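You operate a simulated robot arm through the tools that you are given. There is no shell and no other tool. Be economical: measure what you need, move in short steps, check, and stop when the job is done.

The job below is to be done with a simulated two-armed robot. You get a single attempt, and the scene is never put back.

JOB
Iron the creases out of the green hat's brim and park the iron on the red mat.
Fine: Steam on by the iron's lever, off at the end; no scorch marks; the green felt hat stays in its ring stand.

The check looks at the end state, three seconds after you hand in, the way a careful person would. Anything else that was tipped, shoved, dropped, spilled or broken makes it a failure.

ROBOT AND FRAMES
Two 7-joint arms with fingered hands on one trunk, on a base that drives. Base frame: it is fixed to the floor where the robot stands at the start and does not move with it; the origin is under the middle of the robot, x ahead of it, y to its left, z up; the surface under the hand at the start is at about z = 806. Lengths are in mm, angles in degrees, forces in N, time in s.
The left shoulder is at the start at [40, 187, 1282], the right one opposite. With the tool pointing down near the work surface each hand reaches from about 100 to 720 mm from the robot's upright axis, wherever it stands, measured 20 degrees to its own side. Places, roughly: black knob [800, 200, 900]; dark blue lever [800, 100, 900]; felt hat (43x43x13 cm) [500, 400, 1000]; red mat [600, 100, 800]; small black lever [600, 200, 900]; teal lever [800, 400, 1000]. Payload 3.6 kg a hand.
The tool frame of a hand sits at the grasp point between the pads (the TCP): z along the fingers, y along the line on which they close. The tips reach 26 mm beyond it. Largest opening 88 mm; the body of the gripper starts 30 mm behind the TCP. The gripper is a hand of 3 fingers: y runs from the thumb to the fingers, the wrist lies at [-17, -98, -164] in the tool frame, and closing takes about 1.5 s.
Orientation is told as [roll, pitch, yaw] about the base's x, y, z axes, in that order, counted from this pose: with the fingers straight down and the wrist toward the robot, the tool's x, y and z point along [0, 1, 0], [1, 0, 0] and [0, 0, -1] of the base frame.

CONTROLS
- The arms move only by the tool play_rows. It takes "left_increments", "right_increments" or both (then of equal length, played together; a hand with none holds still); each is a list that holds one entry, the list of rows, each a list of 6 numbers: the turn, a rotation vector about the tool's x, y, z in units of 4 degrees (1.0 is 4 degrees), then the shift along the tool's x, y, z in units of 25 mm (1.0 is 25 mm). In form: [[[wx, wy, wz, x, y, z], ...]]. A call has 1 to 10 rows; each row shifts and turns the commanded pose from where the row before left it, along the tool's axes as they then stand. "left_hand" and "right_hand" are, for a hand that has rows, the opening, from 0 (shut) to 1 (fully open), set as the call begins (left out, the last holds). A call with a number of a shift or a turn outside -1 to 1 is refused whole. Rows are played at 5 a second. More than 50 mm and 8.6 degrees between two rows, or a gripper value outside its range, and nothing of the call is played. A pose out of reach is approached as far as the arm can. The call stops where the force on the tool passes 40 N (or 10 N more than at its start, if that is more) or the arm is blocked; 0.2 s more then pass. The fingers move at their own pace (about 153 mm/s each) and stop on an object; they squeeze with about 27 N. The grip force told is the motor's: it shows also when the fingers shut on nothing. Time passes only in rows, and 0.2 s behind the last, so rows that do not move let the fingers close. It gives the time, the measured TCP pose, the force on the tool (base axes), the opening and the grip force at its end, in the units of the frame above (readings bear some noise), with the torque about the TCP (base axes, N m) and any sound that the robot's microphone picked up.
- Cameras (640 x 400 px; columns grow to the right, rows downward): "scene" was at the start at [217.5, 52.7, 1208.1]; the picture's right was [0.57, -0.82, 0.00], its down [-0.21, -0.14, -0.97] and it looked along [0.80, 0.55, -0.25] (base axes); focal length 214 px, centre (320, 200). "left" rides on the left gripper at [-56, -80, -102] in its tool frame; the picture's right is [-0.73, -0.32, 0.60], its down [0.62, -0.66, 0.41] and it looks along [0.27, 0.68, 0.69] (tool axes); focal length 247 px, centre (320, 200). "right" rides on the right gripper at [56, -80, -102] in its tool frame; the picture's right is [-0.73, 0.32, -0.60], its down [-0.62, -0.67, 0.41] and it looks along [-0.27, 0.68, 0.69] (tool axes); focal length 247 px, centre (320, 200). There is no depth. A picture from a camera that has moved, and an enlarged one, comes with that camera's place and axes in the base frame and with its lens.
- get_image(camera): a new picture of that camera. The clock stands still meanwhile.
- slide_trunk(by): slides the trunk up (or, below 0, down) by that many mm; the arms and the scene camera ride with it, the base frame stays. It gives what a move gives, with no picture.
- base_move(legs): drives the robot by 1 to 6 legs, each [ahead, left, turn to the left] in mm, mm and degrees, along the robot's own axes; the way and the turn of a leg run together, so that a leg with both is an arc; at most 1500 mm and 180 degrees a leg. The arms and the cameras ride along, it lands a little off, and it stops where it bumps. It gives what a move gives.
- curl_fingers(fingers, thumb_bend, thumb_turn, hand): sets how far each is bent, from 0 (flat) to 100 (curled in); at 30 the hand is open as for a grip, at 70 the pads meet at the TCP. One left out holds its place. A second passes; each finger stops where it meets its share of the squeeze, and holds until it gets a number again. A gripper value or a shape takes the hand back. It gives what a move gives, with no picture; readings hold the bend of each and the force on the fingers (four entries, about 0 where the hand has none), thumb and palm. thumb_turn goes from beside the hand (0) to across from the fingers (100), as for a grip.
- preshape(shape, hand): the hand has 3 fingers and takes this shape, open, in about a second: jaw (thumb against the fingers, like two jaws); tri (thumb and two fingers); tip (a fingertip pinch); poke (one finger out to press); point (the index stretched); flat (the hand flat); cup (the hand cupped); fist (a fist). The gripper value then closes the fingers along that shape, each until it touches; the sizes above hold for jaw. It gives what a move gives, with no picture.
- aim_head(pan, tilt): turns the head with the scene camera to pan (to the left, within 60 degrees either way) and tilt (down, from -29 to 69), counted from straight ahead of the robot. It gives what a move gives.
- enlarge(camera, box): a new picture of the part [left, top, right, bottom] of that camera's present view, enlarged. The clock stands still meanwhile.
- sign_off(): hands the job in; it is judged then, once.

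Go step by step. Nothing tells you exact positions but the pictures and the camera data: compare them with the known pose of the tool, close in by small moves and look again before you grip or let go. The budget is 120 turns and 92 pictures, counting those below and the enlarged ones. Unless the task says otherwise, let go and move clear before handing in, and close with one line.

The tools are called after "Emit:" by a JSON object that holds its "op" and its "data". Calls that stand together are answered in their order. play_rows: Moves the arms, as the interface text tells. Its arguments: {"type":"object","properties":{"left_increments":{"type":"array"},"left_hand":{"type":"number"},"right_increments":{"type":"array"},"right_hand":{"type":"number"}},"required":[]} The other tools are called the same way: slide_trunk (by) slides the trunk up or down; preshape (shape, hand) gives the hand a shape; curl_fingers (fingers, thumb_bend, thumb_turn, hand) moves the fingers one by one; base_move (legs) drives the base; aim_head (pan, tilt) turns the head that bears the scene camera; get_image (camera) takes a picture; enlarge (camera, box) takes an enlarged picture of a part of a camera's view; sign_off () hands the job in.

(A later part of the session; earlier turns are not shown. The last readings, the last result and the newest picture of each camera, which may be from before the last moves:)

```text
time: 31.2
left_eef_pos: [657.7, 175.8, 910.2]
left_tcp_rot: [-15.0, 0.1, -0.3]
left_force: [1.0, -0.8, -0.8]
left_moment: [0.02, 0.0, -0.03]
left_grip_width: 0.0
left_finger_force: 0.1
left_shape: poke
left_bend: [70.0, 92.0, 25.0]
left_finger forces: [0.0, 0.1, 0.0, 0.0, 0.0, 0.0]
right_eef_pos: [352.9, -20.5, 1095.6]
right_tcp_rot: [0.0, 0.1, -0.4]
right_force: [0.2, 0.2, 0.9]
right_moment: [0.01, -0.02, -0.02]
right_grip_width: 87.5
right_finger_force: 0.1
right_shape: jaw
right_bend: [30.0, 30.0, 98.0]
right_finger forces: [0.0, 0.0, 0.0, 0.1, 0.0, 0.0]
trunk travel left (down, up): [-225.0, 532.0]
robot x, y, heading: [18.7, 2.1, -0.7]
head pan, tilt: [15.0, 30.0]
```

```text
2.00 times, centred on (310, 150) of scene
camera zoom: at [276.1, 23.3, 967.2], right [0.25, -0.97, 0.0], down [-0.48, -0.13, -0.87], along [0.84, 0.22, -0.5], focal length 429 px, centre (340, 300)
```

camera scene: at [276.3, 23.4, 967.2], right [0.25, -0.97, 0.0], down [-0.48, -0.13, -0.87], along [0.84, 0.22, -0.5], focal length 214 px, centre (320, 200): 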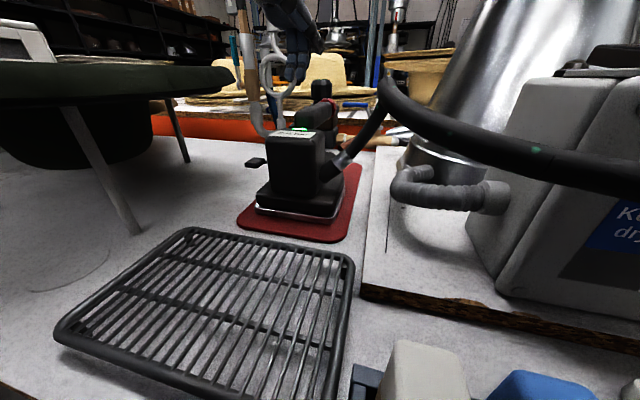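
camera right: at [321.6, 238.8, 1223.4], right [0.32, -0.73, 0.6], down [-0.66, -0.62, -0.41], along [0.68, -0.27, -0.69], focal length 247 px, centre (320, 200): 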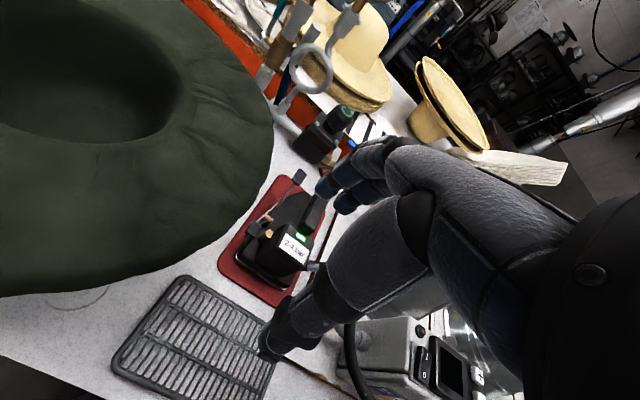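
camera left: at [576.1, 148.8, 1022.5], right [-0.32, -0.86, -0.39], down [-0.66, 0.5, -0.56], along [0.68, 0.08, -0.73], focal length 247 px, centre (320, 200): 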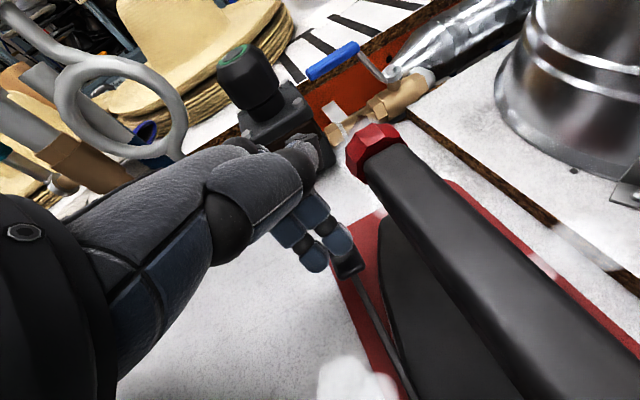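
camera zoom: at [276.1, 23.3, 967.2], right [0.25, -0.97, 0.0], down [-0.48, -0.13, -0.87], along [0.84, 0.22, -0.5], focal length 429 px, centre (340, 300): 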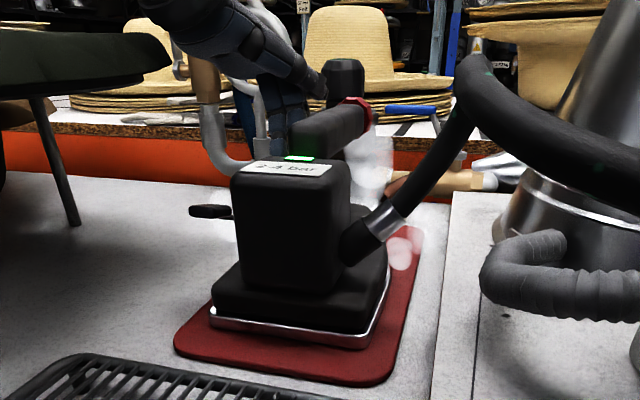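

Steam is coming out around the iron, so pressing the front paddle turns it on. I'll lift off, open the hand as a jaw, and see whether it stays on.

Emit:
{"op": "play_rows", "data": {"left_increments": [[[0, 0, 0, 0, 0, -1], [0, 0.94, 0, 0, 0, -1], [0, 0.94, 0, 0, 0, -1], [0, 0.94, 0, 0, 0, -1], [0, 0.94, 0, 0, 0, -1]]]}}

Emit:
{"op": "get_image", "data": {"camera": "left"}}

Emit:
{"op": "enlarge", "data": {"camera": "scene", "box": [200, 50, 400, 250]}}

```text
time: 32.5
left_eef_pos: [657.0, 198.2, 1032.1]
left_tcp_rot: [0.0, 0.1, -0.4]
left_force: [0.2, -0.9, -1.1]
left_moment: [0.01, 0.0, -0.05]
left_grip_width: 0.0
left_finger_force: 0.1
left_shape: poke
left_bend: [70.0, 92.0, 25.0]
left_finger forces: [0.0, 0.1, 0.1, 0.1, 0.0, 0.0]
right_eef_pos: [352.2, -21.3, 1097.0]
right_tcp_rot: [0.1, -0.1, -0.4]
right_force: [0.2, -1.2, -0.2]
right_moment: [-0.01, 0.0, 0.04]
right_grip_width: 87.6
right_finger_force: 0.0
right_shape: jaw
right_bend: [30.0, 30.0, 98.0]
right_finger forces: [0.0, 0.0, 0.1, 0.1, 0.1, 0.0]
trunk travel left (down, up): [-225.0, 532.0]
robot x, y, heading: [18.5, 2.2, -0.3]
head pan, tilt: [15.0, 30.0]
```

```text
62 pictures are left
camera left: at [575.6, 142.6, 1134.2], right [-0.32, -0.73, -0.6], down [-0.66, 0.63, -0.41], along [0.68, 0.26, -0.69], focal length 247 px, centre (320, 200)
```

left: 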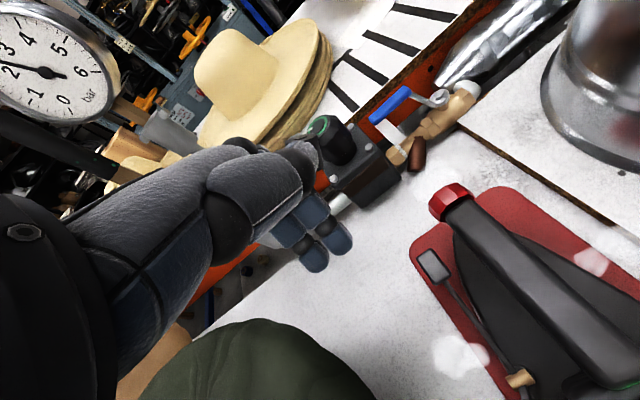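

```text
2.00 times, centred on (300, 150) of scene
camera zoom: at [275.9, 23.2, 967.3], right [0.25, -0.97, 0.0], down [-0.48, -0.13, -0.87], along [0.84, 0.22, -0.5], focal length 429 px, centre (360, 300)
```

zoom: 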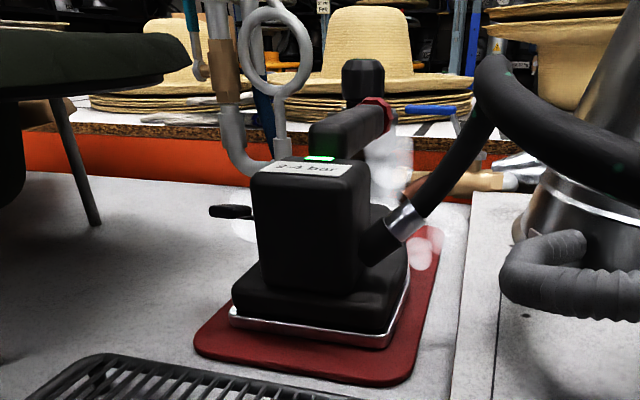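

Steam stays on, so the lever latches. Next I'll set the jaw and yaw the left hand −90° (thumb on the +y side) above the handle to grip it from above.

Emit:
{"op": "preshape", "data": {"hand": "left", "shape": "jaw"}}

Emit:
{"op": "play_rows", "data": {"left_increments": [[[0, 0, 1, 0, -0.2, -0.4], [0, 0, 1, 0, -0.2, -0.4], [0, 0, 1, 0, -0.2, -0.4], [0, 0, 1, 0, -0.2, -0.4], [0, 0, 1, 0, -0.2, -0.4], [0, 0, 1, 0, -0.2, -0.4], [0, 0, 1, 0, -0.2, 0], [0, 0, 1, 0, -0.2, 0], [0, 0, 1, 0, -0.2, 0], [0, 0, 1, 0, -0.2, 0]]]}}

Emit:
{"op": "play_rows", "data": {"left_increments": [[[0, 0, 1, 0, 0, 0], [0, 0, 1, 0, 0, 0], [0, 0, 1, 0, 0, 0], [0, 0, 1, 0, 0, 0], [0, 0, 1, 0, 0, 0], [0, 0, 1, 0, 0, 0], [0, 0, 1, 0, 0, 0], [0, 0, 1, 0, 0, 0], [0, 0, 1, 0, 0, 0], [0, 0, 1, 0, 0, 0]]]}}

```text
time: 33.4
left_eef_pos: [658.2, 199.6, 1032.4]
left_tcp_rot: [0.0, 0.0, -0.4]
left_force: [0.3, -0.2, -0.1]
left_moment: [0.0, -0.03, 0.01]
left_grip_width: 88.0
left_finger_force: 0.2
left_shape: jaw
left_bend: [30.0, 30.0, 97.0]
left_finger forces: [0.1, 0.1, 0.0, 0.1, 0.1, 0.0]
right_eef_pos: [352.6, -20.8, 1095.9]
right_tcp_rot: [-0.1, 0.1, -0.5]
right_force: [-0.1, -0.4, -0.2]
right_moment: [0.02, 0.0, -0.02]
right_grip_width: 87.8
right_finger_force: 0.1
right_shape: jaw
right_bend: [30.0, 30.0, 98.0]
right_finger forces: [0.0, 0.0, 0.0, 0.1, 0.0, 0.1]
trunk travel left (down, up): [-225.0, 532.0]
robot x, y, heading: [17.7, 3.3, -0.6]
head pan, tilt: [15.0, 30.0]
```

```text
time: 35.5
left_eef_pos: [612.8, 215.1, 1092.9]
left_tcp_rot: [-0.1, 0.0, -40.4]
left_force: [0.4, -0.2, -0.8]
left_moment: [0.04, 0.02, 0.02]
left_grip_width: 87.6
left_finger_force: 0.0
left_shape: jaw
left_bend: [30.0, 30.0, 97.0]
left_finger forces: [0.0, 0.0, 0.0, 0.0, 0.1, 0.1]
right_eef_pos: [352.3, -20.2, 1095.5]
right_tcp_rot: [0.0, 0.1, -0.4]
right_force: [0.5, -0.3, 0.7]
right_moment: [0.04, 0.01, -0.01]
right_grip_width: 87.9
right_finger_force: 0.0
right_shape: jaw
right_bend: [30.0, 30.0, 98.0]
right_finger forces: [0.0, 0.0, 0.1, 0.0, 0.0, 0.0]
trunk travel left (down, up): [-225.0, 532.0]
robot x, y, heading: [16.2, 1.3, -0.1]
head pan, tilt: [15.0, 30.0]
```

```text
time: 37.8
left_eef_pos: [610.7, 214.7, 1094.1]
left_tcp_rot: [0.0, 0.0, -80.6]
left_force: [0.3, 0.4, 0.2]
left_moment: [0.0, -0.02, -0.04]
left_grip_width: 87.8
left_finger_force: 0.0
left_shape: jaw
left_bend: [30.0, 30.0, 97.0]
left_finger forces: [0.0, 0.0, 0.0, 0.0, 0.0, 0.0]
right_eef_pos: [352.4, -20.9, 1097.0]
right_tcp_rot: [-0.1, 0.0, -0.4]
right_force: [0.6, 0.6, -1.0]
right_moment: [0.05, 0.03, 0.0]
right_grip_width: 87.7
right_finger_force: 0.2
right_shape: jaw
right_bend: [30.0, 30.0, 98.0]
right_finger forces: [0.0, 0.0, 0.1, 0.0, 0.1, 0.0]
trunk travel left (down, up): [-225.0, 532.0]
robot x, y, heading: [17.6, 4.2, -0.2]
head pan, tilt: [15.0, 30.0]
```

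Emit:
{"op": "play_rows", "data": {"left_increments": [[[0, 0, 0.8, 0, 0, 0], [0, 0, 0.8, 0, 0, 0], [0, 0, 0.75, 0, 0, 0], [0, 0.81, 0, 0, 0, 0], [0, 0.81, 0, 0, 0, 0], [0, 0.81, 0, 0, 0, 0], [0, 0.81, 0, 0, 0, 0]]]}}

Emit:
{"op": "play_rows", "data": {"left_increments": [[[0, 0, 0, -0.26, 0.95, 0.9], [0, 0, 0, -0.26, 0.95, 0.9], [0, 0, 0, -0.26, 0.95, 0.9], [0, 0, 0, -0.26, 0.95, 0.9]]], "left_hand": 0.75}}

Emit:
{"op": "get_image", "data": {"camera": "left"}}

Emit:
{"op": "enlarge", "data": {"camera": "scene", "box": [180, 0, 420, 240]}}

```text
time: 39.4
left_eef_pos: [611.0, 214.7, 1092.5]
left_tcp_rot: [13.0, 0.0, -89.7]
left_force: [0.3, 0.0, 0.6]
left_moment: [0.03, -0.01, 0.01]
left_grip_width: 88.0
left_finger_force: 0.2
left_shape: jaw
left_bend: [30.0, 30.0, 97.0]
left_finger forces: [0.1, 0.1, 0.0, 0.1, 0.1, 0.1]
right_eef_pos: [353.1, -20.0, 1095.9]
right_tcp_rot: [0.0, -0.1, -0.4]
right_force: [0.0, -0.4, 0.3]
right_moment: [-0.02, 0.0, 0.01]
right_grip_width: 88.0
right_finger_force: 0.1
right_shape: jaw
right_bend: [30.0, 30.0, 98.0]
right_finger forces: [0.0, 0.1, 0.2, 0.0, 0.0, 0.0]
trunk travel left (down, up): [-225.0, 532.0]
robot x, y, heading: [14.8, 3.7, -0.3]
head pan, tilt: [15.0, 30.0]
```

```text
time: 40.4
left_eef_pos: [606.7, 119.6, 999.5]
left_tcp_rot: [12.9, 0.0, -89.8]
left_force: [0.7, -0.3, 0.5]
left_moment: [-0.01, -0.02, -0.01]
left_grip_width: 66.3
left_finger_force: 0.0
left_shape: jaw
left_bend: [34.0, 51.0, 99.0]
left_finger forces: [0.0, 0.1, 0.1, 0.0, 0.1, 0.0]
right_eef_pos: [353.4, -20.2, 1095.5]
right_tcp_rot: [0.0, 0.1, -0.4]
right_force: [1.1, -0.7, 0.3]
right_moment: [-0.03, -0.04, 0.01]
right_grip_width: 87.8
right_finger_force: 0.1
right_shape: jaw
right_bend: [30.0, 30.0, 98.0]
right_finger forces: [0.0, 0.0, 0.0, 0.0, 0.0, 0.1]
trunk travel left (down, up): [-225.0, 532.0]
robot x, y, heading: [16.3, 6.1, -0.2]
head pan, tilt: [15.0, 30.0]
```

```text
60 pictures are left
camera left: at [527.7, 198.9, 1085.7], right [-0.58, 0.32, -0.75], down [0.7, 0.67, -0.26], along [0.42, -0.67, -0.61], focal length 247 px, centre (320, 200)
```

left: 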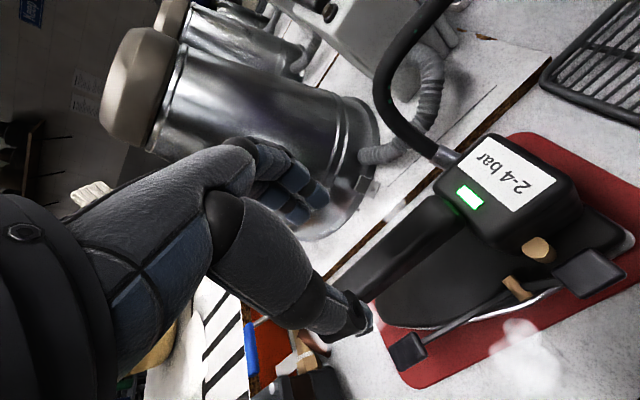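

```text
1.67 times, centred on (300, 120) of scene
camera zoom: at [276.2, 23.2, 967.2], right [0.25, -0.97, 0.0], down [-0.48, -0.13, -0.87], along [0.84, 0.22, -0.5], focal length 358 px, centre (353, 333)
```

zoom: 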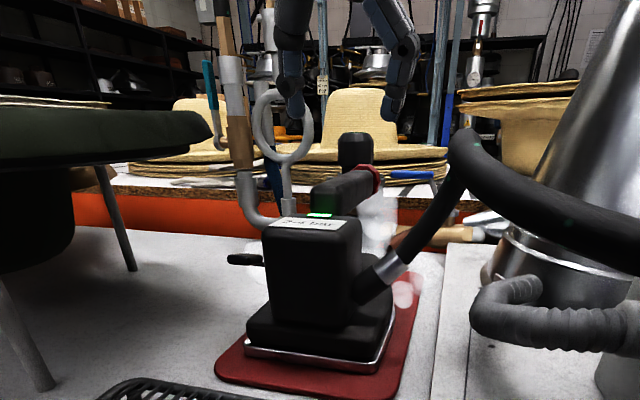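

The thumb and fingers straddle the handle. I'll descend onto it.

Emit:
{"op": "play_rows", "data": {"left_increments": [[[0, 0, 0, -0.18, 0.02, 0.75], [0, 0, 0, -0.18, 0.02, 0.75], [0, 0, 0, -0.18, 0.02, 0.75], [0, 0, 0, -0.18, 0.02, 0.75]]]}}

Emit:
{"op": "get_image", "data": {"camera": "left"}}

Emit:
{"op": "enlarge", "data": {"camera": "scene", "box": [180, 0, 420, 240]}}

```text
time: 41.4
left_eef_pos: [605.3, 115.5, 921.7]
left_tcp_rot: [12.9, 0.0, -89.8]
left_force: [0.0, -0.5, 0.1]
left_moment: [0.03, 0.02, 0.02]
left_grip_width: 66.4
left_finger_force: 0.0
left_shape: jaw
left_bend: [34.0, 51.0, 99.0]
left_finger forces: [0.0, 0.0, 0.1, 0.0, 0.0, 0.0]
right_eef_pos: [352.4, -19.4, 1096.6]
right_tcp_rot: [0.0, 0.2, -0.4]
right_force: [0.4, 0.6, 0.5]
right_moment: [0.0, -0.01, -0.05]
right_grip_width: 87.6
right_finger_force: 0.1
right_shape: jaw
right_bend: [30.0, 30.0, 98.0]
right_finger forces: [0.0, 0.0, 0.0, 0.0, 0.0, 0.1]
trunk travel left (down, up): [-225.0, 532.0]
robot x, y, heading: [17.7, 2.2, -0.5]
head pan, tilt: [15.0, 30.0]
```

```text
58 pictures are left
camera left: at [525.9, 195.6, 1007.9], right [-0.58, 0.32, -0.75], down [0.7, 0.67, -0.26], along [0.42, -0.67, -0.61], focal length 247 px, centre (320, 200)
```

left: 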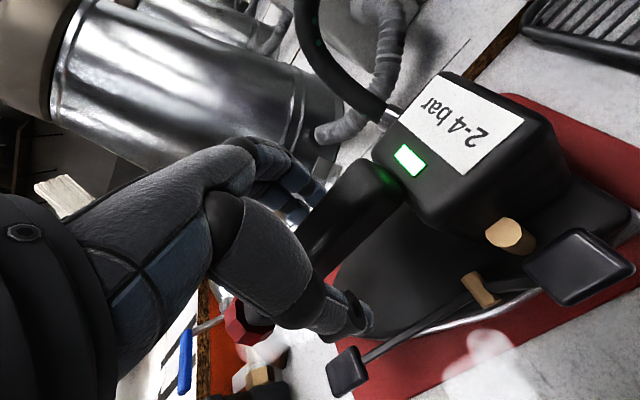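

```text
1.67 times, centred on (300, 120) of scene
camera zoom: at [276.1, 23.4, 967.2], right [0.25, -0.97, 0.0], down [-0.48, -0.13, -0.87], along [0.84, 0.22, -0.5], focal length 358 px, centre (353, 333)
```

zoom: 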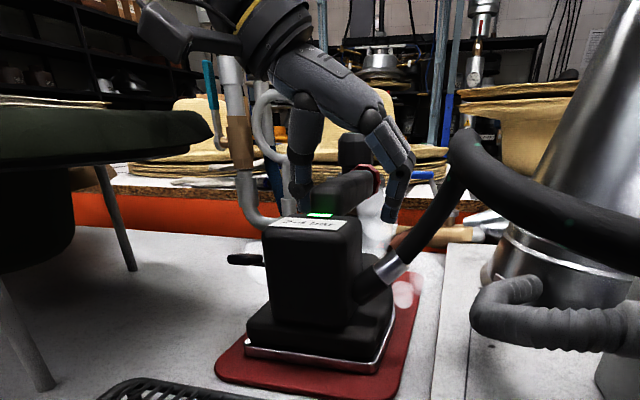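

Emit:
{"op": "play_rows", "data": {"left_increments": [[[0, 0, 0, 0, 0, 0.28], [0, 0, 0, 0, 0, 0]]]}}

Emit:
{"op": "play_rows", "data": {"left_increments": [[[0, 0, 0, 0, 0, 0], [0, 0, 0, 0, 0, 0], [0, 0, 0, 0, 0, 0], [0, 0, 0, 0, 0, 0], [0, 0, 0, 0, 0, 0], [0, 0, 0, 0, 0, 0], [0, 0, 0, 0, 0, 0], [0, 0, 0, 0, 0, 0]]], "left_hand": 0}}

Emit:
{"op": "get_image", "data": {"camera": "left"}}

```text
time: 42.0
left_eef_pos: [606.1, 116.0, 915.4]
left_tcp_rot: [12.9, 0.0, -89.8]
left_force: [-0.5, -1.0, -0.5]
left_moment: [0.02, 0.01, 0.0]
left_grip_width: 66.2
left_finger_force: 0.1
left_shape: jaw
left_bend: [34.0, 51.0, 99.0]
left_finger forces: [0.0, 0.0, 0.0, 0.0, 0.0, 0.0]
right_eef_pos: [353.3, -20.2, 1096.1]
right_tcp_rot: [0.0, -0.1, -0.4]
right_force: [-0.5, 0.0, -0.4]
right_moment: [0.0, -0.02, 0.01]
right_grip_width: 87.5
right_finger_force: 0.1
right_shape: jaw
right_bend: [30.0, 30.0, 98.0]
right_finger forces: [0.1, 0.0, 0.0, 0.1, 0.1, 0.0]
trunk travel left (down, up): [-225.0, 532.0]
robot x, y, heading: [19.4, 3.0, -0.6]
head pan, tilt: [15.0, 30.0]
```

```text
time: 43.8
left_eef_pos: [606.4, 117.2, 914.2]
left_tcp_rot: [12.8, 0.2, -89.8]
left_force: [-1.9, 1.8, -0.3]
left_moment: [0.03, 0.12, -0.26]
left_grip_width: 16.1
left_finger_force: 26.6
left_shape: jaw
left_bend: [66.0, 75.0, 100.0]
left_finger forces: [1.1, 24.1, 0.0, 0.1, 25.7, 0.1]
right_eef_pos: [353.1, -20.2, 1095.0]
right_tcp_rot: [-0.1, 0.1, -0.4]
right_force: [-0.2, 0.9, -0.8]
right_moment: [0.0, -0.05, 0.03]
right_grip_width: 87.7
right_finger_force: 0.1
right_shape: jaw
right_bend: [30.0, 30.0, 98.0]
right_finger forces: [0.0, 0.0, 0.0, 0.0, 0.0, 0.0]
trunk travel left (down, up): [-225.0, 532.0]
robot x, y, heading: [16.3, 1.3, -0.4]
head pan, tilt: [15.0, 30.0]
```

```text
56 pictures are left
camera left: at [527.5, 196.9, 1000.7], right [-0.59, 0.32, -0.75], down [0.7, 0.67, -0.26], along [0.42, -0.67, -0.61], focal length 247 px, centre (320, 200)
```

left: 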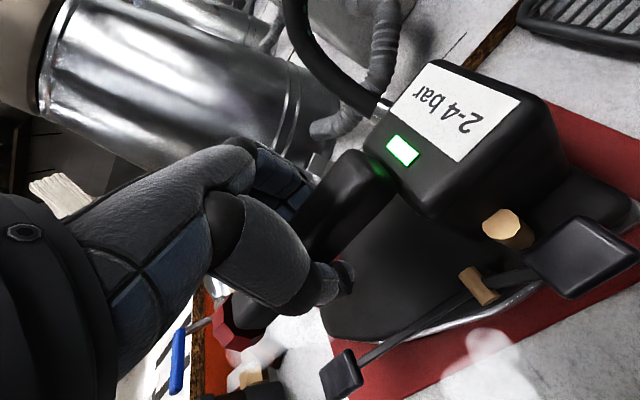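

Gripped. I'll lift a little to test how it hangs.

Emit:
{"op": "play_rows", "data": {"left_increments": [[[0, 0, 0, -0.09, 0, -0.39], [0, 0, 0, -0.09, 0, -0.39], [0, 0, 0, 0, 0, 0]]]}}

Emit:
{"op": "enlarge", "data": {"camera": "scene", "box": [180, 0, 420, 240]}}

```text
time: 44.5
left_eef_pos: [599.2, 115.2, 932.9]
left_tcp_rot: [12.9, 0.0, -89.8]
left_force: [0.9, -0.4, -14.6]
left_moment: [0.03, -0.17, 0.06]
left_grip_width: 15.9
left_finger_force: 27.3
left_shape: jaw
left_bend: [66.0, 75.0, 100.0]
left_finger forces: [15.5, 10.3, 0.0, 0.0, 23.4, 0.1]
right_eef_pos: [354.8, -20.2, 1095.4]
right_tcp_rot: [0.0, 0.1, -0.5]
right_force: [-0.2, -0.3, 0.9]
right_moment: [0.0, -0.03, -0.01]
right_grip_width: 87.5
right_finger_force: 0.1
right_shape: jaw
right_bend: [30.0, 30.0, 98.0]
right_finger forces: [0.0, 0.0, 0.0, 0.1, 0.1, 0.0]
trunk travel left (down, up): [-225.0, 532.0]
robot x, y, heading: [16.1, 1.6, -0.5]
head pan, tilt: [15.0, 30.0]
```

```text
1.67 times, centred on (300, 120) of scene
camera zoom: at [277.1, 23.4, 966.9], right [0.25, -0.97, 0.0], down [-0.49, -0.13, -0.87], along [0.84, 0.22, -0.5], focal length 358 px, centre (353, 333)
```

zoom: 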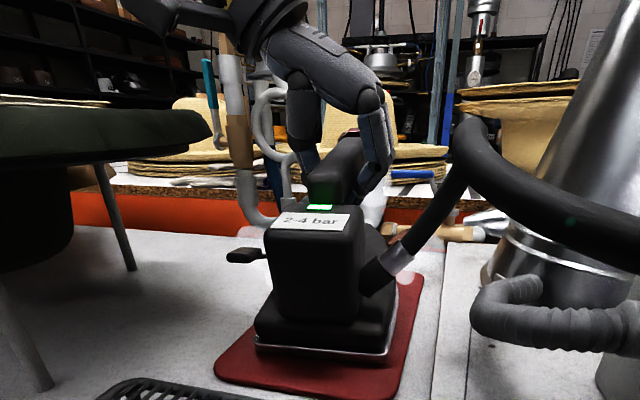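

Emit:
{"op": "get_image", "data": {"camera": "left"}}

```text
54 pictures are left
camera left: at [520.0, 196.4, 1019.2], right [-0.58, 0.32, -0.75], down [0.7, 0.67, -0.26], along [0.42, -0.67, -0.61], focal length 247 px, centre (320, 200)
```

left: 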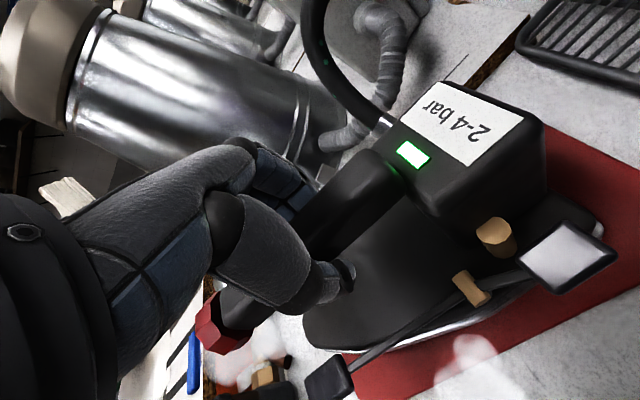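

The iron tips nose-up, so its weight is behind my grip. I'll set it back down and regrip about 20 mm further back on the handle.

Emit:
{"op": "play_rows", "data": {"left_increments": [[[0, 0, 0, 0.09, 0, 0.39], [0, 0, 0, 0.09, 0, 0.39], [0, 0, 0, 0, 0, 0]]]}}

Emit:
{"op": "play_rows", "data": {"left_increments": [[[0, 0, 0, 0, 0, 0], [0, 0, 0, 0, 0, 0], [0, 0, 0, 0, 0, 0], [0, 0, 0, 0, 0, 0], [0, 0, 0, 0, 0, 0]]], "left_hand": 0.6}}

Emit:
{"op": "get_image", "data": {"camera": "left"}}

Emit:
{"op": "enlarge", "data": {"camera": "scene", "box": [180, 0, 420, 240]}}

```text
time: 45.4
left_eef_pos: [607.8, 116.1, 914.9]
left_tcp_rot: [13.0, 0.0, -89.6]
left_force: [8.7, -0.4, -3.7]
left_moment: [-0.01, 0.0, -0.02]
left_grip_width: 17.2
left_finger_force: 26.8
left_shape: jaw
left_bend: [66.0, 76.0, 100.0]
left_finger forces: [5.1, 19.0, 0.0, 0.1, 21.2, 0.0]
right_eef_pos: [354.9, -18.8, 1096.9]
right_tcp_rot: [0.0, 0.0, -0.4]
right_force: [-0.7, -0.4, -0.9]
right_moment: [-0.02, 0.01, -0.02]
right_grip_width: 87.8
right_finger_force: 0.0
right_shape: jaw
right_bend: [30.0, 30.0, 98.0]
right_finger forces: [0.0, 0.1, 0.1, 0.0, 0.0, 0.0]
trunk travel left (down, up): [-225.0, 532.0]
robot x, y, heading: [16.3, 2.0, -0.5]
head pan, tilt: [15.0, 30.0]
```

```text
time: 46.5
left_eef_pos: [606.9, 116.1, 916.2]
left_tcp_rot: [12.8, 0.1, -89.8]
left_force: [0.3, 0.6, -0.1]
left_moment: [-0.01, 0.02, -0.01]
left_grip_width: 52.6
left_finger_force: 0.1
left_shape: jaw
left_bend: [39.0, 63.0, 100.0]
left_finger forces: [0.1, 0.1, 0.0, 0.1, 0.0, 0.0]
right_eef_pos: [353.5, -20.6, 1096.6]
right_tcp_rot: [0.0, 0.1, -0.4]
right_force: [0.0, 0.2, 0.5]
right_moment: [0.02, 0.02, 0.0]
right_grip_width: 87.7
right_finger_force: 0.1
right_shape: jaw
right_bend: [30.0, 30.0, 98.0]
right_finger forces: [0.0, 0.1, 0.0, 0.0, 0.1, 0.0]
trunk travel left (down, up): [-225.0, 532.0]
robot x, y, heading: [16.9, 4.9, -0.1]
head pan, tilt: [15.0, 30.0]
```

```text
53 pictures are left
camera left: at [527.7, 195.9, 1001.5], right [-0.58, 0.32, -0.75], down [0.7, 0.67, -0.26], along [0.42, -0.67, -0.61], focal length 247 px, centre (320, 200)
```

left: 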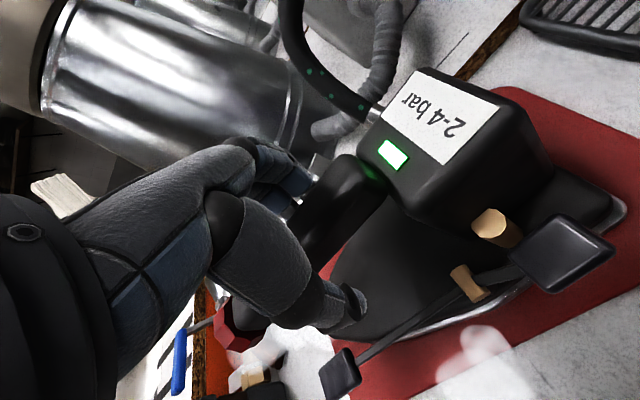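

```text
1.67 times, centred on (300, 120) of scene
camera zoom: at [275.9, 23.3, 967.3], right [0.25, -0.97, 0.0], down [-0.48, -0.13, -0.87], along [0.84, 0.22, -0.5], focal length 358 px, centre (353, 333)
```

zoom: 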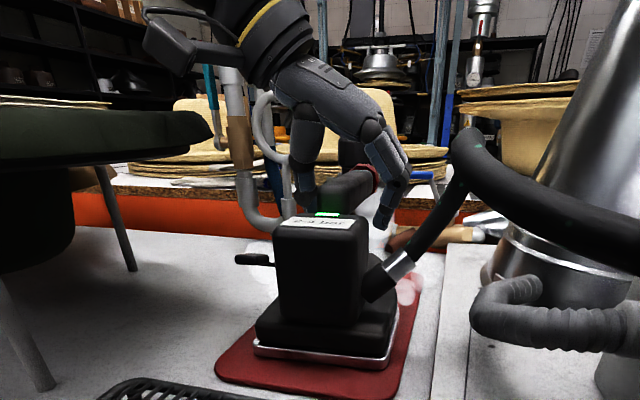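

Emit:
{"op": "play_rows", "data": {"left_increments": [[[0, 0, 0, -0.45, 0.08, 0], [0, 0, 0, -0.45, 0.08, 0], [0, 0, 0, 0, 0, 0]]]}}

Emit:
{"op": "play_rows", "data": {"left_increments": [[[0, 0, 0, 0, 0, 0], [0, 0, 0, 0, 0, 0], [0, 0, 0, 0, 0, 0], [0, 0, 0, 0, 0, 0], [0, 0, 0, 0, 0, 0], [0, 0, 0, 0, 0, 0], [0, 0, 0, 0, 0, 0]]], "left_hand": 0}}

Emit:
{"op": "play_rows", "data": {"left_increments": [[[0, 0, 0, 0.16, 0, -0.68], [0, 0, 0, 0.16, 0, -0.68], [0, 0, 0, 0, 0, 0]]]}}

Emit:
{"op": "get_image", "data": {"camera": "left"}}

Emit:
{"op": "enlarge", "data": {"camera": "scene", "box": [180, 0, 420, 240]}}

```text
time: 47.4
left_eef_pos: [585.3, 113.1, 909.1]
left_tcp_rot: [13.0, -0.1, -89.7]
left_force: [0.4, 0.6, -0.3]
left_moment: [-0.01, 0.01, -0.01]
left_grip_width: 52.2
left_finger_force: 0.1
left_shape: jaw
left_bend: [39.0, 63.0, 100.0]
left_finger forces: [0.0, 0.0, 0.0, 0.0, 0.0, 0.0]
right_eef_pos: [353.7, -20.4, 1096.0]
right_tcp_rot: [-0.1, 0.0, -0.4]
right_force: [0.0, 0.2, -0.2]
right_moment: [0.01, 0.02, 0.04]
right_grip_width: 87.7
right_finger_force: 0.0
right_shape: jaw
right_bend: [30.0, 30.0, 98.0]
right_finger forces: [0.0, 0.0, 0.0, 0.0, 0.1, 0.1]
trunk travel left (down, up): [-225.0, 532.0]
robot x, y, heading: [17.7, 2.0, -0.5]
head pan, tilt: [15.0, 30.0]
```

```text
time: 49.0
left_eef_pos: [585.2, 114.7, 908.0]
left_tcp_rot: [12.7, 0.2, -89.8]
left_force: [-0.7, 0.3, -0.1]
left_moment: [-0.07, 0.02, -0.15]
left_grip_width: 15.2
left_finger_force: 27.1
left_shape: jaw
left_bend: [73.0, 76.0, 100.0]
left_finger forces: [4.9, 19.6, 0.1, 0.0, 24.8, 0.1]
right_eef_pos: [354.0, -20.5, 1095.6]
right_tcp_rot: [0.0, 0.1, -0.4]
right_force: [-0.3, 0.2, -0.7]
right_moment: [0.03, -0.03, 0.01]
right_grip_width: 87.6
right_finger_force: 0.1
right_shape: jaw
right_bend: [30.0, 30.0, 98.0]
right_finger forces: [0.0, 0.1, 0.0, 0.0, 0.1, 0.0]
trunk travel left (down, up): [-225.0, 532.0]
robot x, y, heading: [19.8, 0.4, -0.4]
head pan, tilt: [15.0, 30.0]
```

```text
time: 49.8
left_eef_pos: [587.2, 113.8, 942.6]
left_tcp_rot: [12.8, 0.1, -89.7]
left_force: [-0.7, -0.1, -17.9]
left_moment: [-0.07, -0.04, 0.02]
left_grip_width: 14.8
left_finger_force: 26.9
left_shape: jaw
left_bend: [73.0, 77.0, 100.0]
left_finger forces: [11.7, 13.9, 0.1, 0.1, 24.9, 0.1]
right_eef_pos: [353.3, -19.5, 1096.0]
right_tcp_rot: [0.0, 0.1, -0.5]
right_force: [0.0, -0.3, -0.5]
right_moment: [0.04, -0.02, -0.04]
right_grip_width: 87.8
right_finger_force: 0.0
right_shape: jaw
right_bend: [30.0, 30.0, 98.0]
right_finger forces: [0.0, 0.0, 0.1, 0.1, 0.0, 0.0]
trunk travel left (down, up): [-225.0, 532.0]
robot x, y, heading: [20.6, 2.0, -0.2]
head pan, tilt: [15.0, 30.0]
```

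```text
51 pictures are left
camera left: at [507.6, 193.5, 1029.5], right [-0.59, 0.32, -0.75], down [0.7, 0.67, -0.26], along [0.42, -0.67, -0.61], focal length 247 px, centre (320, 200)
```

left: 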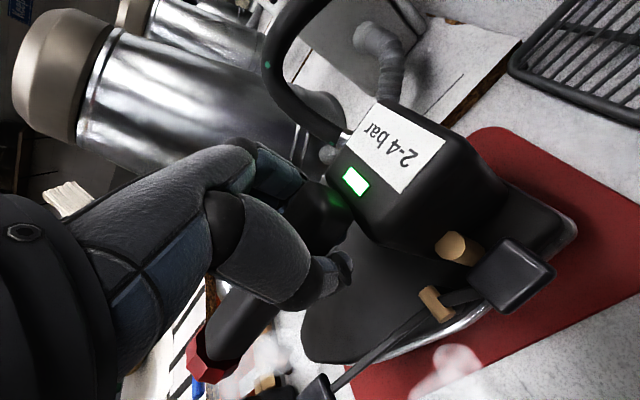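

```text
1.67 times, centred on (300, 120) of scene
camera zoom: at [277.3, 23.6, 966.8], right [0.25, -0.97, 0.0], down [-0.49, -0.13, -0.87], along [0.84, 0.22, -0.5], focal length 358 px, centre (353, 333)
```

zoom: 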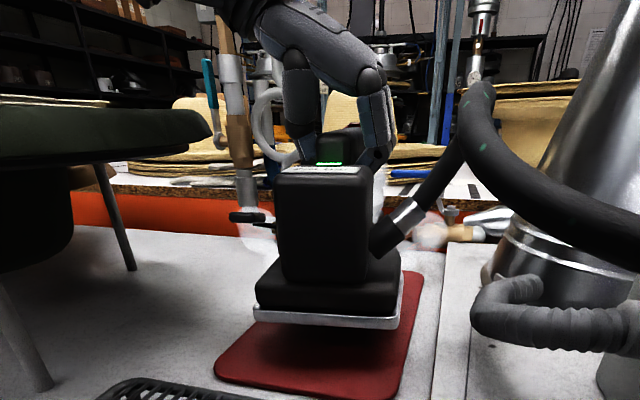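

It now hangs level (about 18 N, torque near zero), with the sole about 99 mm below the TCP. I'll lift above brim height and tuck the right hand away.

Emit:
{"op": "play_rows", "data": {"left_increments": [[[0, 0, 0, 0.21, 0, -0.91], [0, 0, 0, 0.21, 0, -0.91], [0, 0, 0, 0.21, 0, -0.91], [0, 0, 0, 0.21, 0, -0.91], [0, 0, 0, 0.21, 0, -0.91], [0, 0, 0, 0.21, 0, -0.91], [0, 0, 0, 0.21, 0, -0.91], [0, 0, 0, 0.21, 0, -0.91]]], "right_increments": [[[0, 0, 0, -0.8, -0.3, 0], [0, 0, 0, -0.8, -0.3, 0], [0, 0, 0, -0.8, -0.3, 0], [0, 0, 0, -0.8, -0.3, 0], [0, 0, 0, -0.8, -0.3, 0], [0, 0, 0, -0.8, -0.3, 0], [0, 0, 0, 0, 0, 0], [0, 0, 0, 0, 0, 0]]]}}

Emit:
{"op": "aim_head", "data": {"pan": 30, "tilt": 15}}

Emit:
{"op": "get_image", "data": {"camera": "scene"}}

```text
time: 51.5
left_eef_pos: [588.9, 115.7, 1129.8]
left_tcp_rot: [12.7, 0.2, -89.5]
left_force: [-0.7, 0.4, -17.9]
left_moment: [0.04, -0.03, -0.01]
left_grip_width: 14.8
left_finger_force: 27.3
left_shape: jaw
left_bend: [73.0, 77.0, 100.0]
left_finger forces: [12.8, 13.2, 0.1, 0.0, 23.9, 0.0]
right_eef_pos: [316.6, -131.5, 1108.9]
right_tcp_rot: [-0.1, 0.2, -0.4]
right_force: [-0.5, -0.4, -0.1]
right_moment: [-0.01, -0.02, -0.01]
right_grip_width: 87.7
right_finger_force: 0.0
right_shape: jaw
right_bend: [30.0, 30.0, 98.0]
right_finger forces: [0.1, 0.0, 0.1, 0.0, 0.1, 0.0]
right hand out of reach, approached as far as the arm can: row 5, 6
trunk travel left (down, up): [-225.0, 532.0]
robot x, y, heading: [20.4, 5.8, -0.4]
head pan, tilt: [15.0, 30.0]
```

```text
time: 52.3
left_eef_pos: [586.6, 116.0, 1131.3]
left_tcp_rot: [12.8, 0.0, -89.6]
left_force: [0.0, 0.0, -18.1]
left_moment: [-0.01, -0.05, 0.01]
left_grip_width: 15.3
left_finger_force: 27.3
left_shape: jaw
left_bend: [73.0, 77.0, 100.0]
left_finger forces: [12.2, 13.2, 0.0, 0.1, 24.3, 0.0]
right_eef_pos: [315.0, -133.2, 1108.1]
right_tcp_rot: [-0.1, 0.3, -0.4]
right_force: [0.7, -0.1, -0.8]
right_moment: [0.01, 0.01, -0.02]
right_grip_width: 87.4
right_finger_force: 0.1
right_shape: jaw
right_bend: [30.0, 30.0, 98.0]
right_finger forces: [0.0, 0.1, 0.1, 0.1, 0.0, 0.0]
trunk travel left (down, up): [-225.0, 532.0]
robot x, y, heading: [17.7, -1.0, -0.3]
head pan, tilt: [30.0, 15.0]
```

```text
49 pictures are left
camera scene: at [270.8, 46.8, 991.0], right [0.49, -0.87, 0.0], down [-0.23, -0.13, -0.97], along [0.84, 0.48, -0.26], focal length 214 px, centre (320, 200)
```

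scene: 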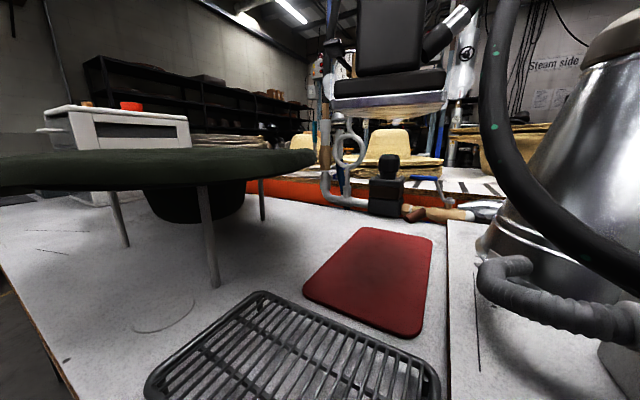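

The brim top is at z≈978 and reads as fairly flat, with the edge drooping. I'll drive the base 180 mm left so the whole ring is within the left arm's reach, with the iron held well above.

Emit:
{"op": "base_move", "data": {"legs": [[-3, 90, 0], [0, 90, 0]]}}

Emit:
{"op": "get_image", "data": {"camera": "scene"}}

Emit:
{"op": "get_image", "data": {"camera": "left"}}

```text
time: 54.1
left_eef_pos: [585.2, 299.1, 1129.9]
left_tcp_rot: [12.9, 0.0, -89.6]
left_force: [-0.2, 1.2, -17.6]
left_moment: [0.12, -0.06, 0.0]
left_grip_width: 15.1
left_finger_force: 26.8
left_shape: jaw
left_bend: [73.0, 78.0, 100.0]
left_finger forces: [13.4, 13.6, 0.0, 0.1, 23.7, 0.1]
right_eef_pos: [314.5, 49.5, 1108.4]
right_tcp_rot: [0.0, 0.2, -0.4]
right_force: [-0.4, -0.7, -0.8]
right_moment: [0.02, 0.01, -0.03]
right_grip_width: 87.7
right_finger_force: 0.1
right_shape: jaw
right_bend: [30.0, 30.0, 98.0]
right_finger forces: [0.1, 0.1, 0.0, 0.0, 0.0, 0.0]
trunk travel left (down, up): [-225.0, 532.0]
robot x, y, heading: [16.6, 183.9, -0.4]
head pan, tilt: [30.0, 15.0]
```

```text
48 pictures are left
camera scene: at [269.1, 229.7, 991.0], right [0.49, -0.87, 0.0], down [-0.23, -0.13, -0.97], along [0.84, 0.48, -0.26], focal length 214 px, centre (320, 200)
```

scene: 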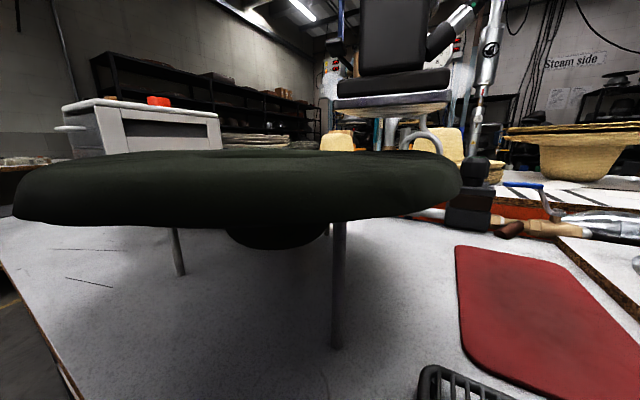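

```text
47 pictures are left
camera left: at [505.9, 378.6, 1217.0], right [-0.59, 0.31, -0.75], down [0.69, 0.67, -0.26], along [0.42, -0.67, -0.61], focal length 247 px, centre (320, 200)
```

left: 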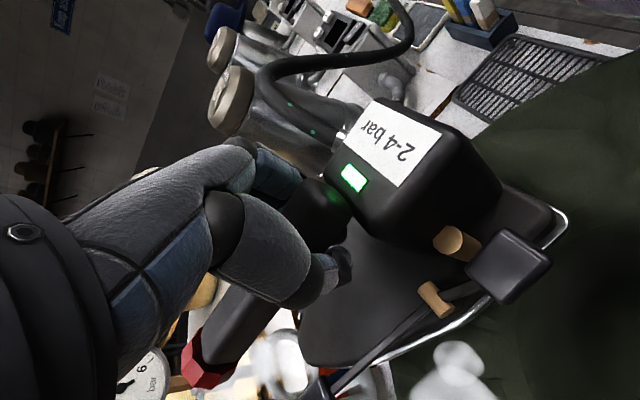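

The hose is slack and the hat undisturbed. I'll move over the −y side of the brim and come down close to it.

Emit:
{"op": "play_rows", "data": {"left_increments": [[[0, 0, 0, -0.9, 0.24, 0.1], [0, 0, 0, -0.9, 0.24, 0.1], [0, 0, 0, -0.9, 0.24, 0.1], [0, 0, 0, -0.9, 0.24, 0.1], [0, 0, 0, -0.1, 0, 0.43]]]}}

Emit:
{"op": "get_image", "data": {"camera": "scene"}}

```text
time: 55.3
left_eef_pos: [500.6, 273.1, 1088.0]
left_tcp_rot: [12.9, 0.0, -89.6]
left_force: [1.3, -0.7, -18.0]
left_moment: [0.05, -0.1, -0.05]
left_grip_width: 14.7
left_finger_force: 27.5
left_shape: jaw
left_bend: [73.0, 78.0, 100.0]
left_finger forces: [12.5, 11.1, 0.0, 0.0, 23.7, 0.0]
right_eef_pos: [315.4, 49.8, 1107.0]
right_tcp_rot: [-0.1, 0.2, -0.4]
right_force: [0.2, 0.9, 0.0]
right_moment: [0.0, 0.0, 0.01]
right_grip_width: 87.5
right_finger_force: 0.1
right_shape: jaw
right_bend: [30.0, 30.0, 98.0]
right_finger forces: [0.1, 0.1, 0.0, 0.0, 0.0, 0.1]
trunk travel left (down, up): [-225.0, 532.0]
robot x, y, heading: [20.2, 183.5, -0.4]
head pan, tilt: [30.0, 15.0]
```

```text
46 pictures are left
camera scene: at [269.5, 228.9, 990.9], right [0.49, -0.87, 0.0], down [-0.23, -0.13, -0.97], along [0.84, 0.48, -0.26], focal length 214 px, centre (320, 200)
```

scene: 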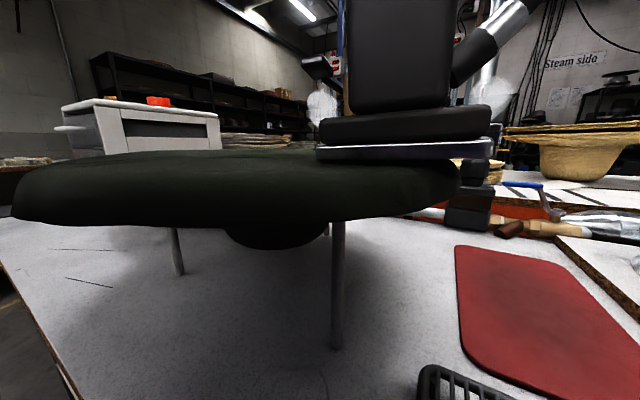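

Emit:
{"op": "play_rows", "data": {"left_increments": [[[0, 0, 0, 0.1, 0, -0.12], [0, 0, 0, 0.08, 0, 0.18], [0, 0, 0, 0.08, 0, 0.18], [0, 0, 0, 0.08, 0, 0.18], [0, 0, 0, 0.08, 0, 0.18]]]}}

```text
time: 56.5
left_eef_pos: [512.9, 272.1, 1079.3]
left_tcp_rot: [13.0, -0.1, -89.6]
left_force: [0.3, -3.2, -9.1]
left_moment: [0.15, 0.06, 0.07]
left_grip_width: 14.8
left_finger_force: 27.3
left_shape: jaw
left_bend: [73.0, 80.0, 100.0]
left_finger forces: [10.6, 16.4, 0.1, 0.0, 21.5, 0.0]
right_eef_pos: [314.0, 47.6, 1109.4]
right_tcp_rot: [0.0, 0.1, -0.4]
right_force: [0.2, -0.6, 0.7]
right_moment: [0.02, 0.02, 0.02]
right_grip_width: 87.7
right_finger_force: 0.0
right_shape: jaw
right_bend: [30.0, 30.0, 98.0]
right_finger forces: [0.0, 0.0, 0.0, 0.0, 0.1, 0.0]
trunk travel left (down, up): [-225.0, 532.0]
robot x, y, heading: [17.5, 185.2, -0.3]
head pan, tilt: [30.0, 15.0]
```

Contact is made at TCP z≈1079 with about 9 N on the felt. I'll sweep along the ring from −y toward +x without stopping long.

Emit:
{"op": "play_rows", "data": {"left_increments": [[[0, 0, 0, 0.86, -0.16, 0.2], [0, 0, 0, 0.7, -0.3, 0.16], [0, 0, 0, 0.7, -0.3, 0.16], [0, 0, 0, 0.6, -0.48, 0.14], [0, 0, 0, 0.6, -0.48, 0.14], [0, 0, 0, 0.47, -0.62, 0.11], [0, 0, 0, 0.47, -0.62, 0.11]]]}}

```text
time: 58.1
left_eef_pos: [623.2, 348.3, 1078.7]
left_tcp_rot: [12.9, 0.1, -89.6]
left_force: [-14.2, -1.9, -6.7]
left_moment: [0.1, 0.03, -0.3]
left_grip_width: 12.2
left_finger_force: 27.4
left_shape: jaw
left_bend: [73.0, 83.0, 100.0]
left_finger forces: [0.0, 13.9, 0.1, 0.0, 10.1, 0.0]
right_eef_pos: [312.3, 50.0, 1109.6]
right_tcp_rot: [-0.2, 0.1, -0.3]
right_force: [-0.7, -0.6, -0.4]
right_moment: [0.04, 0.01, 0.0]
right_grip_width: 87.8
right_finger_force: 0.0
right_shape: jaw
right_bend: [30.0, 30.0, 98.0]
right_finger forces: [0.0, 0.1, 0.0, 0.0, 0.0, 0.1]
trunk travel left (down, up): [-225.0, 532.0]
robot x, y, heading: [15.7, 183.9, -0.3]
head pan, tilt: [30.0, 15.0]
```

A 14 N push back in x and the grip shifting means the iron's nose met something. I'll back off, lift, and look.

Emit:
{"op": "play_rows", "data": {"left_increments": [[[0, 0, 0, -0.6, 0, -0.5], [0, 0, 0, -0.3, 0, -0.9]]]}}

Emit:
{"op": "get_image", "data": {"camera": "left"}}

Emit:
{"op": "get_image", "data": {"camera": "scene"}}

```text
time: 58.7
left_eef_pos: [596.6, 349.5, 1106.0]
left_tcp_rot: [13.0, -0.1, -89.5]
left_force: [1.3, -0.9, -16.2]
left_moment: [0.1, -0.14, -0.01]
left_grip_width: 12.0
left_finger_force: 27.1
left_shape: jaw
left_bend: [73.0, 82.0, 100.0]
left_finger forces: [10.4, 1.3, 0.0, 0.0, 10.0, 0.2]
right_eef_pos: [313.6, 48.8, 1108.2]
right_tcp_rot: [-0.1, 0.2, -0.3]
right_force: [0.5, -0.1, -0.5]
right_moment: [0.0, 0.0, 0.01]
right_grip_width: 87.5
right_finger_force: 0.0
right_shape: jaw
right_bend: [30.0, 30.0, 98.0]
right_finger forces: [0.0, 0.0, 0.0, 0.1, 0.1, 0.1]
trunk travel left (down, up): [-225.0, 532.0]
robot x, y, heading: [13.9, 186.7, -0.5]
head pan, tilt: [30.0, 15.0]
```

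```text
45 pictures are left
camera left: at [516.1, 428.8, 1192.6], right [-0.58, 0.31, -0.75], down [0.69, 0.67, -0.26], along [0.42, -0.67, -0.61], focal length 247 px, centre (320, 200)
```

left: 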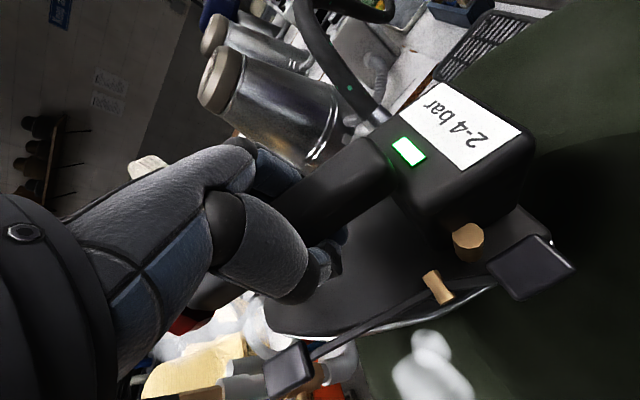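

```text
44 pictures are left
camera scene: at [269.0, 228.8, 991.2], right [0.49, -0.87, 0.0], down [-0.23, -0.13, -0.97], along [0.84, 0.48, -0.26], focal length 214 px, centre (320, 200)
```

scene: 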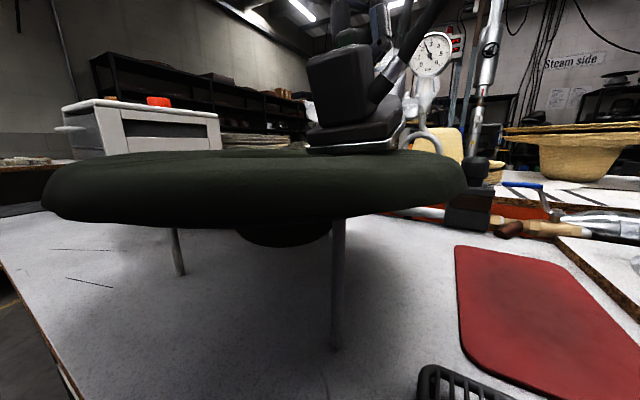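

The iron slipped a bit in the hand and the hat may have been dragged. I'll raise the trunk, with the iron well clear, to look at the hat from above.

Emit:
{"op": "slide_trunk", "data": {"by": 220}}

Emit:
{"op": "aim_head", "data": {"pan": 40, "tilt": 40}}

Emit:
{"op": "get_image", "data": {"camera": "scene"}}

Emit:
{"op": "get_image", "data": {"camera": "left"}}

```text
time: 61.1
left_eef_pos: [570.3, 349.1, 1358.3]
left_tcp_rot: [16.3, 0.0, -89.7]
left_force: [0.4, 0.6, -16.7]
left_moment: [0.13, -0.18, 0.0]
left_grip_width: 12.0
left_finger_force: 26.8
left_shape: jaw
left_bend: [73.0, 82.0, 100.0]
left_finger forces: [11.8, 1.5, 0.1, 0.0, 10.2, 0.0]
right_eef_pos: [314.7, 49.8, 1328.4]
right_tcp_rot: [-0.1, 0.1, -0.4]
right_force: [0.3, 0.4, 0.4]
right_moment: [0.02, 0.0, 0.01]
right_grip_width: 87.8
right_finger_force: 0.0
right_shape: jaw
right_bend: [30.0, 30.0, 98.0]
right_finger forces: [0.1, 0.1, 0.0, 0.1, 0.0, 0.1]
trunk travel left (down, up): [-445.0, 312.0]
robot x, y, heading: [18.2, 184.4, -0.2]
head pan, tilt: [30.0, 15.0]
```

```text
time: 62.0
left_eef_pos: [570.8, 347.9, 1359.6]
left_tcp_rot: [16.3, -0.1, -89.6]
left_force: [-1.0, -0.2, -17.9]
left_moment: [0.15, -0.11, -0.01]
left_grip_width: 12.0
left_finger_force: 26.9
left_shape: jaw
left_bend: [73.0, 82.0, 100.0]
left_finger forces: [10.4, 2.7, 0.0, 0.0, 10.3, 0.0]
right_eef_pos: [314.2, 48.7, 1327.4]
right_tcp_rot: [-0.1, 0.3, -0.3]
right_force: [0.6, -0.6, 0.6]
right_moment: [0.02, -0.03, 0.01]
right_grip_width: 87.4
right_finger_force: 0.0
right_shape: jaw
right_bend: [30.0, 30.0, 98.0]
right_finger forces: [0.0, 0.1, 0.0, 0.0, 0.1, 0.1]
trunk travel left (down, up): [-445.0, 312.0]
robot x, y, heading: [17.4, 184.5, -0.5]
head pan, tilt: [40.0, 40.0]
```

```text
43 pictures are left
camera scene: at [222.1, 237.3, 1188.6], right [0.64, -0.77, 0.0], down [-0.5, -0.41, -0.77], along [0.59, 0.49, -0.64], focal length 214 px, centre (320, 200)
```

scene: 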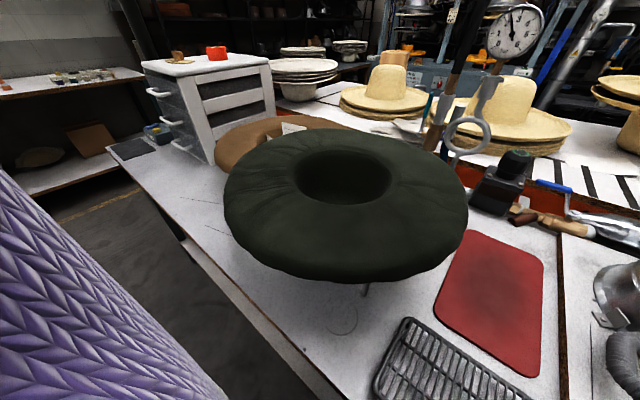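

```text
42 pictures are left
camera left: at [485.7, 428.2, 1440.3], right [-0.54, 0.31, -0.78], down [0.71, 0.67, -0.22], along [0.45, -0.67, -0.58], focal length 247 px, centre (320, 200)
```

left: 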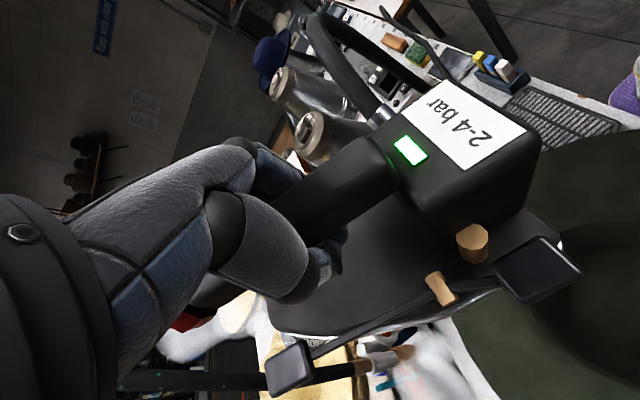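

Emit:
{"op": "enlarge", "data": {"camera": "scene", "box": [210, 110, 480, 290]}}

```text
2.22 times, centred on (345, 200) of scene
camera zoom: at [222.1, 237.3, 1188.6], right [0.64, -0.77, 0.0], down [-0.5, -0.41, -0.77], along [0.59, 0.49, -0.64], focal length 477 px, centre (264, 200)
```

zoom: 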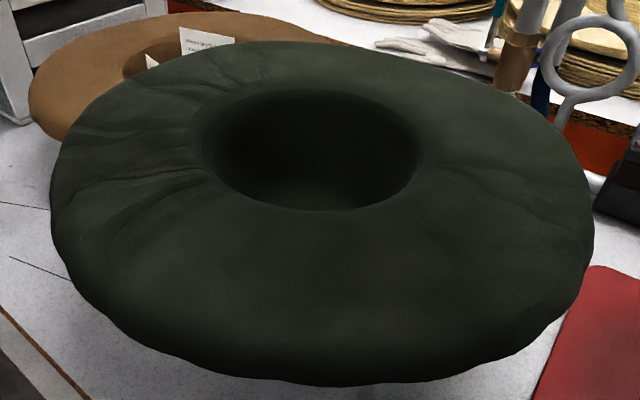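

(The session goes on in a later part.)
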